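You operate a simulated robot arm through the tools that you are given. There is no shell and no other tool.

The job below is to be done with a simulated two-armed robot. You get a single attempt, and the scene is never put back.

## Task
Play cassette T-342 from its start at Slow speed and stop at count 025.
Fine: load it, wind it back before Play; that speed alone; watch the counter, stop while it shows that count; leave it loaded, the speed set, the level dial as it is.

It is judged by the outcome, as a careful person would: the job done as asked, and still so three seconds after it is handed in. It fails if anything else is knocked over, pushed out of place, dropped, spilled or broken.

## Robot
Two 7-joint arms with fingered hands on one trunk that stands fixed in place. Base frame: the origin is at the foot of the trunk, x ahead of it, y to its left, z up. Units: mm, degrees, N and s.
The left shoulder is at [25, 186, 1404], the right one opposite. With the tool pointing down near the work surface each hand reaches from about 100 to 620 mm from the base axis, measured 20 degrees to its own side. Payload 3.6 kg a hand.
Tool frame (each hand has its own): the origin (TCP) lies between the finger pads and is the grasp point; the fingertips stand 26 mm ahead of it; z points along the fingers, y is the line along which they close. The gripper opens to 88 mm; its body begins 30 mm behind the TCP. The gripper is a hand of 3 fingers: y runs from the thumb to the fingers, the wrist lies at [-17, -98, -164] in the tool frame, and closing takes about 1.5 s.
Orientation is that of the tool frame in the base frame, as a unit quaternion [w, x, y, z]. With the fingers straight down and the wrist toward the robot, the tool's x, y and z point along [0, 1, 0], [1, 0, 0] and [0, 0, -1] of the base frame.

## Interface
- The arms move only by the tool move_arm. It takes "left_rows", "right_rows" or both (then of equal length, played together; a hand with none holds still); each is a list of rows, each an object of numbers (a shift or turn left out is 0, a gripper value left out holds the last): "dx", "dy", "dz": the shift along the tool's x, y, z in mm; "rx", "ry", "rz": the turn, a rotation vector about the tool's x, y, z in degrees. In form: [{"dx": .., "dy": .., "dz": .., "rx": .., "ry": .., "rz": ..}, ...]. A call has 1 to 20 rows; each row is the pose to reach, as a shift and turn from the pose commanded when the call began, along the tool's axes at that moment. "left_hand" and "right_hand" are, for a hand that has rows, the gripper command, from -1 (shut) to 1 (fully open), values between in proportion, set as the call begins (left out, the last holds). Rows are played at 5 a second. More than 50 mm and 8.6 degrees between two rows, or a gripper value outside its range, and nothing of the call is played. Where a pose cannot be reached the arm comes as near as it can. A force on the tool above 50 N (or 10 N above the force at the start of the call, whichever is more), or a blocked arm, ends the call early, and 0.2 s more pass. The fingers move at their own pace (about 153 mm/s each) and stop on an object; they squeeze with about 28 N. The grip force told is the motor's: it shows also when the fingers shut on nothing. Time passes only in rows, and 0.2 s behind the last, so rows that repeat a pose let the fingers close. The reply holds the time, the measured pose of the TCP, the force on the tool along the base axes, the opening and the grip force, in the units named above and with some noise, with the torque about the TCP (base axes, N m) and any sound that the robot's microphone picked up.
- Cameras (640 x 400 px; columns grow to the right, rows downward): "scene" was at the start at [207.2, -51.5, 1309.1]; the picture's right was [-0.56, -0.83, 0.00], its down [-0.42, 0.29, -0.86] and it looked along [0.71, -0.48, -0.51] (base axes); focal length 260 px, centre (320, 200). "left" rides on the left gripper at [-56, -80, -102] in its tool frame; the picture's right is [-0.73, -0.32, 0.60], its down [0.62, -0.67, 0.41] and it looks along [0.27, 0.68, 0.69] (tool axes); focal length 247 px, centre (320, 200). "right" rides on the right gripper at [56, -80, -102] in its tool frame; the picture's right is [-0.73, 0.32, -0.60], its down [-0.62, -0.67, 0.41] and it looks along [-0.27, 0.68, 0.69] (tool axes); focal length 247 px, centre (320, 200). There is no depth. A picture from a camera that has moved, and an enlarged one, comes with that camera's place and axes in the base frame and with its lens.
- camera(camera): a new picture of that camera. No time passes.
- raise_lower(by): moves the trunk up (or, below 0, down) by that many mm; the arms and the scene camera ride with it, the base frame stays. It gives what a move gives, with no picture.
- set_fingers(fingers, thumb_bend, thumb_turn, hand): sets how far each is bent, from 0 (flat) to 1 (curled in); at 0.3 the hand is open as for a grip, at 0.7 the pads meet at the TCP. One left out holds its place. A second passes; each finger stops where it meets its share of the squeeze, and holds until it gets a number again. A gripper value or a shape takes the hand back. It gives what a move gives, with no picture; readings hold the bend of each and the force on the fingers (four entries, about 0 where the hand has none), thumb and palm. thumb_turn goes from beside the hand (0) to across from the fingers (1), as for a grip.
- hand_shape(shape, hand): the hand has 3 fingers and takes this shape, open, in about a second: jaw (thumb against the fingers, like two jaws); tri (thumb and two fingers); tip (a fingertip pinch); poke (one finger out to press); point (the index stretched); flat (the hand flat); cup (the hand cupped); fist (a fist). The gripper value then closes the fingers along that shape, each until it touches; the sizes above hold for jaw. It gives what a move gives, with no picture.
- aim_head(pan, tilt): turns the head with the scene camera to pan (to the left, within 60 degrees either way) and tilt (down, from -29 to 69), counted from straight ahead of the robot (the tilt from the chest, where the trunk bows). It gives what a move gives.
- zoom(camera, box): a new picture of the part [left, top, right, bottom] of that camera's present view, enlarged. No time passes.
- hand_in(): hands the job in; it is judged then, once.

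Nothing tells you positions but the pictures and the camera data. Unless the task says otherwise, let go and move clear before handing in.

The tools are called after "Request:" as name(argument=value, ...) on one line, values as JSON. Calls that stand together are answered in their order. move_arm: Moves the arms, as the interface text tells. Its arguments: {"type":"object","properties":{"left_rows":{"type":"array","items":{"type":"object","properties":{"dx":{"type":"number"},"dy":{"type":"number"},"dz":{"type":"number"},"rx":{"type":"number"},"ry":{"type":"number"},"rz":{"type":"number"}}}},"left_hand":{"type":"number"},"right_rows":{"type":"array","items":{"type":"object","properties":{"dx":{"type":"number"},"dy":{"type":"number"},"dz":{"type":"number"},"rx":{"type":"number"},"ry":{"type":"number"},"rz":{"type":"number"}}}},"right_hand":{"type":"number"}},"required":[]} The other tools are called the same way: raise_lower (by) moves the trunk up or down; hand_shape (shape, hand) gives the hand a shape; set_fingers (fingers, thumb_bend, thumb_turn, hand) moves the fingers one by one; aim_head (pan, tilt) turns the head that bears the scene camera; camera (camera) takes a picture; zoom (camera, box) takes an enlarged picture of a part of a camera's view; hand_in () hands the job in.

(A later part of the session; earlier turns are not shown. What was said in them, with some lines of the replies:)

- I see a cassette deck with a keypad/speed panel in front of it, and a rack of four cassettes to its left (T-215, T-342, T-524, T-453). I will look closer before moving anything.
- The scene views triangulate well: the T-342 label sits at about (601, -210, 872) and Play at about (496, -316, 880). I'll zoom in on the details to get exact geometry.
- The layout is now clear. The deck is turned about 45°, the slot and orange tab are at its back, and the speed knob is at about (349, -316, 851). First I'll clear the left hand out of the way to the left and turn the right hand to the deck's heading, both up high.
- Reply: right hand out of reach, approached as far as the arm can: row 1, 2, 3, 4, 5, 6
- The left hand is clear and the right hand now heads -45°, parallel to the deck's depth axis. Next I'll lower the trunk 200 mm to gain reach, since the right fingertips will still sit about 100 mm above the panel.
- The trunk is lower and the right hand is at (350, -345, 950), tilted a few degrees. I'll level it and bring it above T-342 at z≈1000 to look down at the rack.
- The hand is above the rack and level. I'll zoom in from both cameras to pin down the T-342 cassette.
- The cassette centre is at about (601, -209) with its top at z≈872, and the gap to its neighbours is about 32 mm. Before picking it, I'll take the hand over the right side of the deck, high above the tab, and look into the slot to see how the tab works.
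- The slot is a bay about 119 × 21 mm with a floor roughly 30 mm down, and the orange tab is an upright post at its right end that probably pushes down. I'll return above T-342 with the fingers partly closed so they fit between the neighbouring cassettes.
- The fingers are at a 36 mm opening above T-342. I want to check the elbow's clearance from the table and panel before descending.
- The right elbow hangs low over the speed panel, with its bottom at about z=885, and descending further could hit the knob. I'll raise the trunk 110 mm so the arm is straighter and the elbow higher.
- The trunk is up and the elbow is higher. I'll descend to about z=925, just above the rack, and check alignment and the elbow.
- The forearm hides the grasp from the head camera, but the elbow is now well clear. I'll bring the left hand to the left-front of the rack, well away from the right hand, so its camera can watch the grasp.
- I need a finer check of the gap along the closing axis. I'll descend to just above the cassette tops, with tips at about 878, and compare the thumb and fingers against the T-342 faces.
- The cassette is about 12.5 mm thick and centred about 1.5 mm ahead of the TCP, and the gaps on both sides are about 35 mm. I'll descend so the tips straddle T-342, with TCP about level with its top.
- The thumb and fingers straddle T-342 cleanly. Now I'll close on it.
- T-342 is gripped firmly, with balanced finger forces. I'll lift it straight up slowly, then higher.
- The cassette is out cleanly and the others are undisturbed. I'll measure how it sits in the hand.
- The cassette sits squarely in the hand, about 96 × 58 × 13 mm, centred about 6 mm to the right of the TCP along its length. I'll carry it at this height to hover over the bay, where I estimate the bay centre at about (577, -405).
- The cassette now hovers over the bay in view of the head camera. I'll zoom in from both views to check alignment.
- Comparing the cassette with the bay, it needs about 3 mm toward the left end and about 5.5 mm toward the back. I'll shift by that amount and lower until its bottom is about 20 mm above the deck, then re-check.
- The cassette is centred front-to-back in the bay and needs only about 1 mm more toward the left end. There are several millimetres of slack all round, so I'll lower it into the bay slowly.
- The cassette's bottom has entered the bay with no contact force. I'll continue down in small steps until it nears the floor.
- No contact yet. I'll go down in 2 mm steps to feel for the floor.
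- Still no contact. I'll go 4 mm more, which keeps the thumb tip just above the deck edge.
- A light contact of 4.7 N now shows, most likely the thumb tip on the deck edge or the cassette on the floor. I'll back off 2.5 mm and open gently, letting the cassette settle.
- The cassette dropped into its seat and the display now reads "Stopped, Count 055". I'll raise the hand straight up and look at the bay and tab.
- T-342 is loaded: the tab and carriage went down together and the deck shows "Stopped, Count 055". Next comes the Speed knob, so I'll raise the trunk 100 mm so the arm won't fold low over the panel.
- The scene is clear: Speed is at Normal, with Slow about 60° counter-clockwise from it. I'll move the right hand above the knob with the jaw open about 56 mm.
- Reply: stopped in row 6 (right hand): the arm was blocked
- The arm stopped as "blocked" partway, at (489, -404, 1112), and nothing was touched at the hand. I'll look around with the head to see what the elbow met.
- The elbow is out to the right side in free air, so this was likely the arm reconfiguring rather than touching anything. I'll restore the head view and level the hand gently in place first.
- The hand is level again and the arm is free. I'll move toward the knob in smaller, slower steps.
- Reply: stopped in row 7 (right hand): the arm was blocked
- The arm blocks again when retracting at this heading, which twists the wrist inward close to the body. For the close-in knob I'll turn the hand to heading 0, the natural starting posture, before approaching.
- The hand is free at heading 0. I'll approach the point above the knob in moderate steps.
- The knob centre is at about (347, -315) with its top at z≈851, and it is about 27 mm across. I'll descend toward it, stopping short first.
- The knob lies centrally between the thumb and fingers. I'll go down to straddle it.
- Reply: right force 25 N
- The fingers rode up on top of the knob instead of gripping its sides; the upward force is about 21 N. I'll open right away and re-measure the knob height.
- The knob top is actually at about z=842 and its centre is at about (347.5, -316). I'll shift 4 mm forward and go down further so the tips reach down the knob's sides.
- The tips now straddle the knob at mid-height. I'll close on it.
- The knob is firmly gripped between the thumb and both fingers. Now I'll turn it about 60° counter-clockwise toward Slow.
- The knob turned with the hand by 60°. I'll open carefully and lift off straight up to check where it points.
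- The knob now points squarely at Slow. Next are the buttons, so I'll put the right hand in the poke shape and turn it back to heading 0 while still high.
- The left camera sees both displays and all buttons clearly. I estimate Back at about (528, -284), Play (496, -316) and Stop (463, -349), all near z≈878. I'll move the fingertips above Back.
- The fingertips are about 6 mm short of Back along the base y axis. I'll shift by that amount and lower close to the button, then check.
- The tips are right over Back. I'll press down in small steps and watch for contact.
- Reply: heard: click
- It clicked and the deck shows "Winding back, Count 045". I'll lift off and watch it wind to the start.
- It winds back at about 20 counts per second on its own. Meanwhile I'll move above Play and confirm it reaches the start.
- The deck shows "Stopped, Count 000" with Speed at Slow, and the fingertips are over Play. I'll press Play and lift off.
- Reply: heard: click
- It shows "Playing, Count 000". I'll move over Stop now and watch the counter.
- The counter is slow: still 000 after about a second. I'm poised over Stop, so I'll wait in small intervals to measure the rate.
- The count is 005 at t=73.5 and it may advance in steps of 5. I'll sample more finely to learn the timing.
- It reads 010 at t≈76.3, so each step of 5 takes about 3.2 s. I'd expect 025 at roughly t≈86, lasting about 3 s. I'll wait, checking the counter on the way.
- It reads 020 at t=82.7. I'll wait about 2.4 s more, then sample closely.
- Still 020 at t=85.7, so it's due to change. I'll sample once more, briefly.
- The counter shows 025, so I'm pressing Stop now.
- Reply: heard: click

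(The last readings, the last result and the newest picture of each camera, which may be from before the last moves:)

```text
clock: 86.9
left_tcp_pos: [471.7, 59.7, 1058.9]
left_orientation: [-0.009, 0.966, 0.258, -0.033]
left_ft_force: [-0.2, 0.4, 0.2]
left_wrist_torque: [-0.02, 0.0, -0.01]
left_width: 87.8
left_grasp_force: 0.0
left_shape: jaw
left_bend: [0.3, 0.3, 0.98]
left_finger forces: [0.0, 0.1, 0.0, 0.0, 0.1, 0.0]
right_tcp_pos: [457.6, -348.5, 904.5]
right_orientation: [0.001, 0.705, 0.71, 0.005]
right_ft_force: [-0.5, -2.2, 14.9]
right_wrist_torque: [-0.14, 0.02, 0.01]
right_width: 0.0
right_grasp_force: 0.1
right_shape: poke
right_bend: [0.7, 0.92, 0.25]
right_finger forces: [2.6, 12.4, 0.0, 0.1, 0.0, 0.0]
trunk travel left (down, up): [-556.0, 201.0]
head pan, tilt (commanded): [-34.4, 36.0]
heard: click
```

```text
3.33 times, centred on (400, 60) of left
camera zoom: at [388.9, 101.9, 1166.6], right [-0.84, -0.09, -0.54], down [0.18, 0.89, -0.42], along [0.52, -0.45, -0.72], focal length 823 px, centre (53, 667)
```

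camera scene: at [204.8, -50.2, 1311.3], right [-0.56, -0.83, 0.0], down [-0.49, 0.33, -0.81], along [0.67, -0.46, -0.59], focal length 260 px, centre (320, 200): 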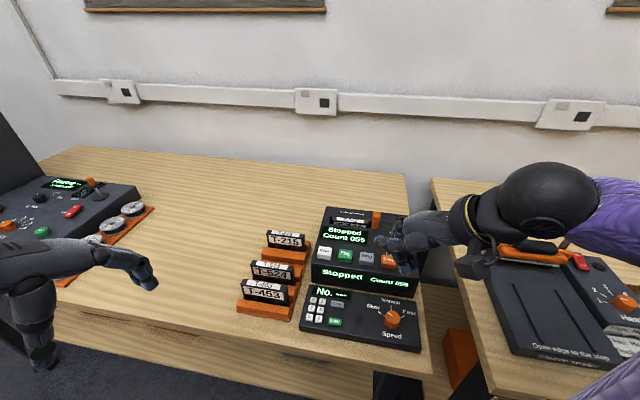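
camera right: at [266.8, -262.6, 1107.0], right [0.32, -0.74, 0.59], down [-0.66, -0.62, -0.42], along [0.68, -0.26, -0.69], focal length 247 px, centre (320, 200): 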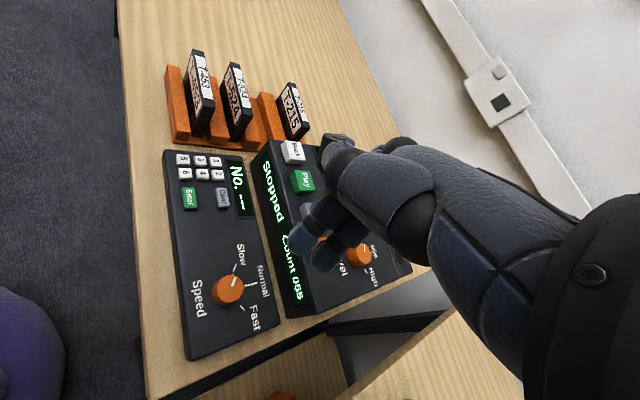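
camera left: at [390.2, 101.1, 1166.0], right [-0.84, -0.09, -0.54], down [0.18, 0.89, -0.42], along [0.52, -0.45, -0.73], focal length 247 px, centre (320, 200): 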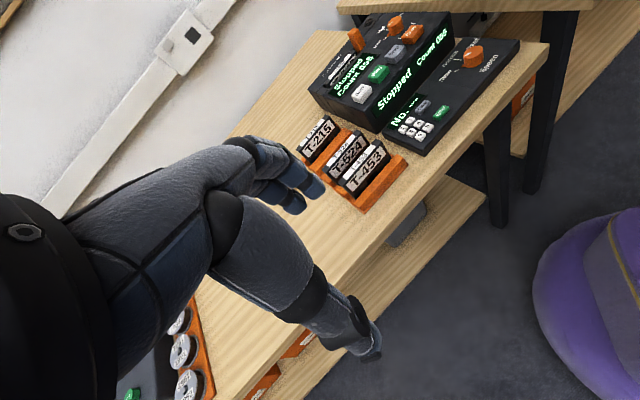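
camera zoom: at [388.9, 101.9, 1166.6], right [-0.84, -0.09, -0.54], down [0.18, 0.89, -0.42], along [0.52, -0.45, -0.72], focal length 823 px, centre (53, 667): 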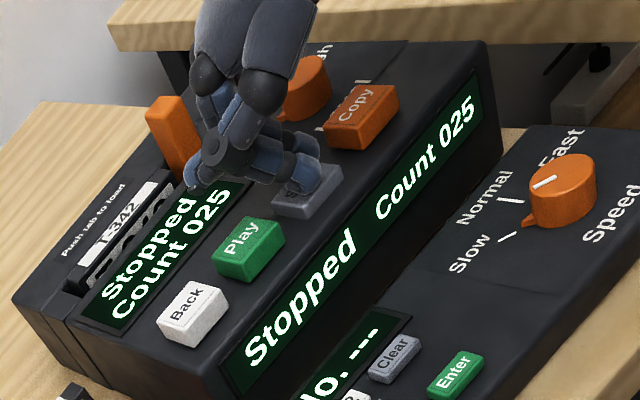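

"Stopped, Count 025". I'll lift straight up, clear of everything, and check the final state.

Request:
move_arm(right_rows=[{"dz": -10}, {"dz": -25}, {"dz": -45}, {"dz": -65}, {"dz": -85}, {"dz": -100}])

Request:
camera(camera="scene")

Request:
zoom(camera="left", box=[290, 0, 530, 210])

Request:
zoom(camera="scene", box=[300, 200, 440, 360])

```text
clock: 88.3
left_tcp_pos: [472.3, 60.3, 1056.7]
left_orientation: [-0.009, 0.966, 0.258, -0.034]
left_ft_force: [-0.4, -0.7, 0.6]
left_wrist_torque: [-0.02, 0.0, -0.04]
left_width: 87.9
left_grasp_force: 0.1
left_shape: jaw
left_bend: [0.3, 0.3, 0.98]
left_finger forces: [0.0, 0.0, 0.0, 0.1, 0.0, 0.0]
right_tcp_pos: [458.3, -349.9, 1000.6]
right_orientation: [-0.004, 0.705, 0.709, 0.002]
right_ft_force: [-0.8, 0.4, 0.3]
right_wrist_torque: [-0.02, 0.02, 0.03]
right_width: 0.2
right_grasp_force: 0.1
right_shape: poke
right_bend: [0.7, 0.92, 0.25]
right_finger forces: [0.0, 0.1, 0.0, 0.1, 0.0, 0.1]
trunk travel left (down, up): [-556.0, 201.0]
head pan, tilt (commanded): [-34.4, 36.0]
```

```text
taken
camera scene: at [204.6, -49.9, 1311.3], right [-0.56, -0.83, 0.0], down [-0.49, 0.33, -0.81], along [0.67, -0.46, -0.59], focal length 260 px, centre (320, 200)
```

scene: 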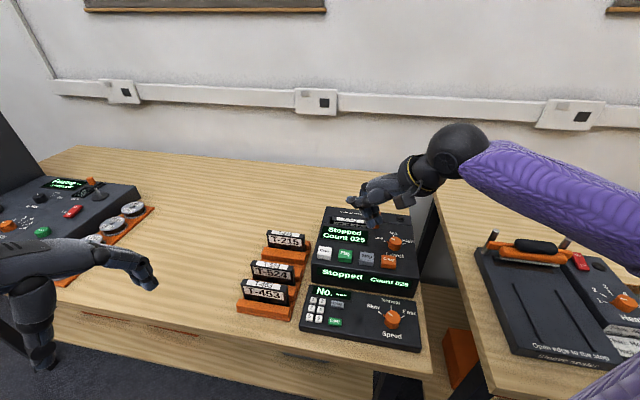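

```text
1.90 times, centred on (410, 105) of left
camera zoom: at [390.1, 101.3, 1166.0], right [-0.84, -0.09, -0.54], down [0.18, 0.89, -0.42], along [0.52, -0.45, -0.73], focal length 470 px, centre (149, 381)
```

zoom: 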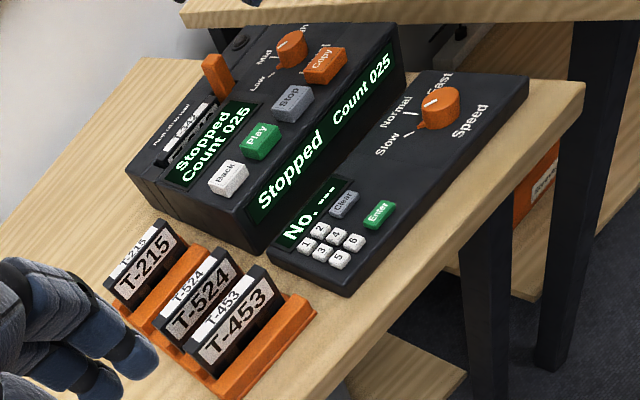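

```text
2.50 times, centred on (370, 280) of scene
camera zoom: at [204.6, -49.9, 1311.3], right [-0.56, -0.83, 0.0], down [-0.49, 0.33, -0.81], along [0.67, -0.46, -0.59], focal length 650 px, centre (195, 0)
```

zoom: 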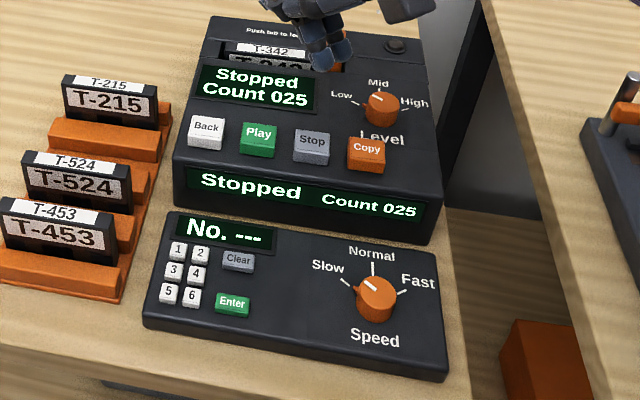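

Everything is as asked: T-342 loaded, Stopped at 025, Speed at Slow, the level dial untouched and the other cassettes in place. I'll retreat a little further and take a last close look.

Request:
move_arm(right_rows=[{"dz": -10, "dy": -10}, {"dz": -20, "dy": -20}, {"dz": -30, "dy": -32}, {"dz": -40, "dy": -45}, {"dz": -40, "dy": -45}])

Request:
zoom(camera="scene", box=[305, 195, 435, 300])

Request:
camera(camera="scene")

```text
clock: 89.5
left_tcp_pos: [472.3, 61.0, 1056.8]
left_orientation: [-0.01, 0.965, 0.259, -0.035]
left_ft_force: [0.2, -0.9, -1.3]
left_wrist_torque: [-0.01, -0.02, -0.04]
left_width: 87.8
left_grasp_force: 0.0
left_shape: jaw
left_bend: [0.3, 0.3, 0.98]
left_finger forces: [0.0, 0.0, 0.0, 0.0, 0.0, 0.1]
right_tcp_pos: [411.9, -348.6, 1041.9]
right_orientation: [-0.003, 0.705, 0.709, 0.002]
right_ft_force: [-0.6, -0.8, 0.2]
right_wrist_torque: [0.04, 0.03, -0.01]
right_width: 0.0
right_grasp_force: 0.1
right_shape: poke
right_bend: [0.7, 0.92, 0.25]
right_finger forces: [0.1, 0.0, 0.0, 0.0, 0.1, 0.0]
trunk travel left (down, up): [-556.0, 201.0]
head pan, tilt (commanded): [-34.4, 36.0]
```

```text
3.81 times, centred on (370, 248) of scene
camera zoom: at [205.0, -50.0, 1311.2], right [-0.56, -0.83, 0.0], down [-0.49, 0.33, -0.81], along [0.67, -0.46, -0.59], focal length 990 px, centre (130, 19)
```

zoom: 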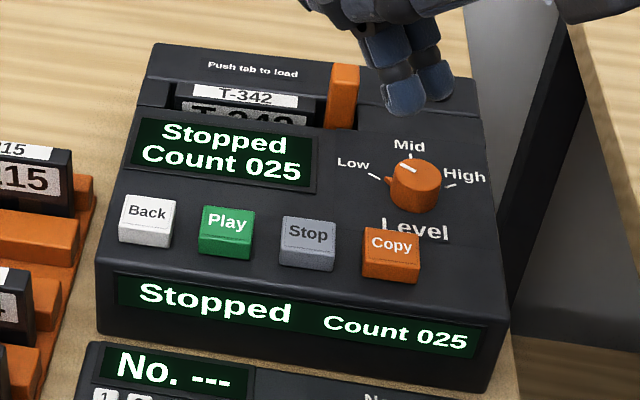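

```text
taken
camera scene: at [205.0, -50.0, 1311.2], right [-0.56, -0.83, 0.0], down [-0.49, 0.33, -0.81], along [0.67, -0.46, -0.59], focal length 260 px, centre (320, 200)
```

scene: 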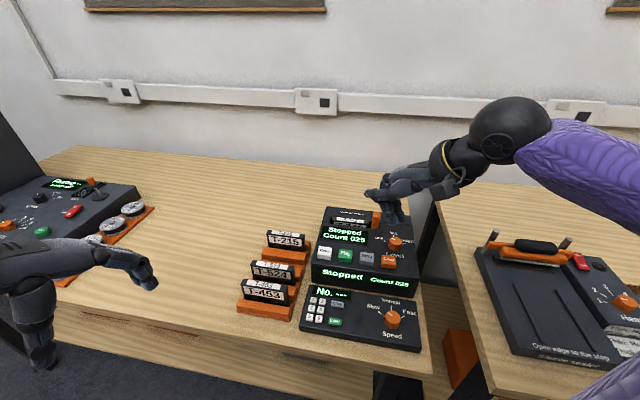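

T-342 is loaded and stopped at Count 025, with Speed set to Slow. The level dial is where it started, the other cassettes are in place, and both hands are clear, so I'm handing in the job.

Request:
hand_in()

```text
The job is handed in.
```

Cassette T-342 was wound back to 000, played from there at Slow, and stopped with the counter showing 025. I've handed the job in.

- **Cassette:** T-342 is still loaded. The deck last read "Stopped, Count 025" on both displays.
- **Loading:** the tab went down as the cassette settled in the bay, so I never pushed it myself. The deck then changed from "No tape" to "Stopped, Count 055".
- **Speed:** the knob was turned from Normal to Slow before Play was pressed, and it is still at Slow.
- **Level dial and other items:** I did not touch the level dial, and it looks the same as at the start. The other three cassettes are in place in the rack.

My first grip on the speed knob slipped onto its top with about 21 N of force. The knob did not turn, and I saw no damage.
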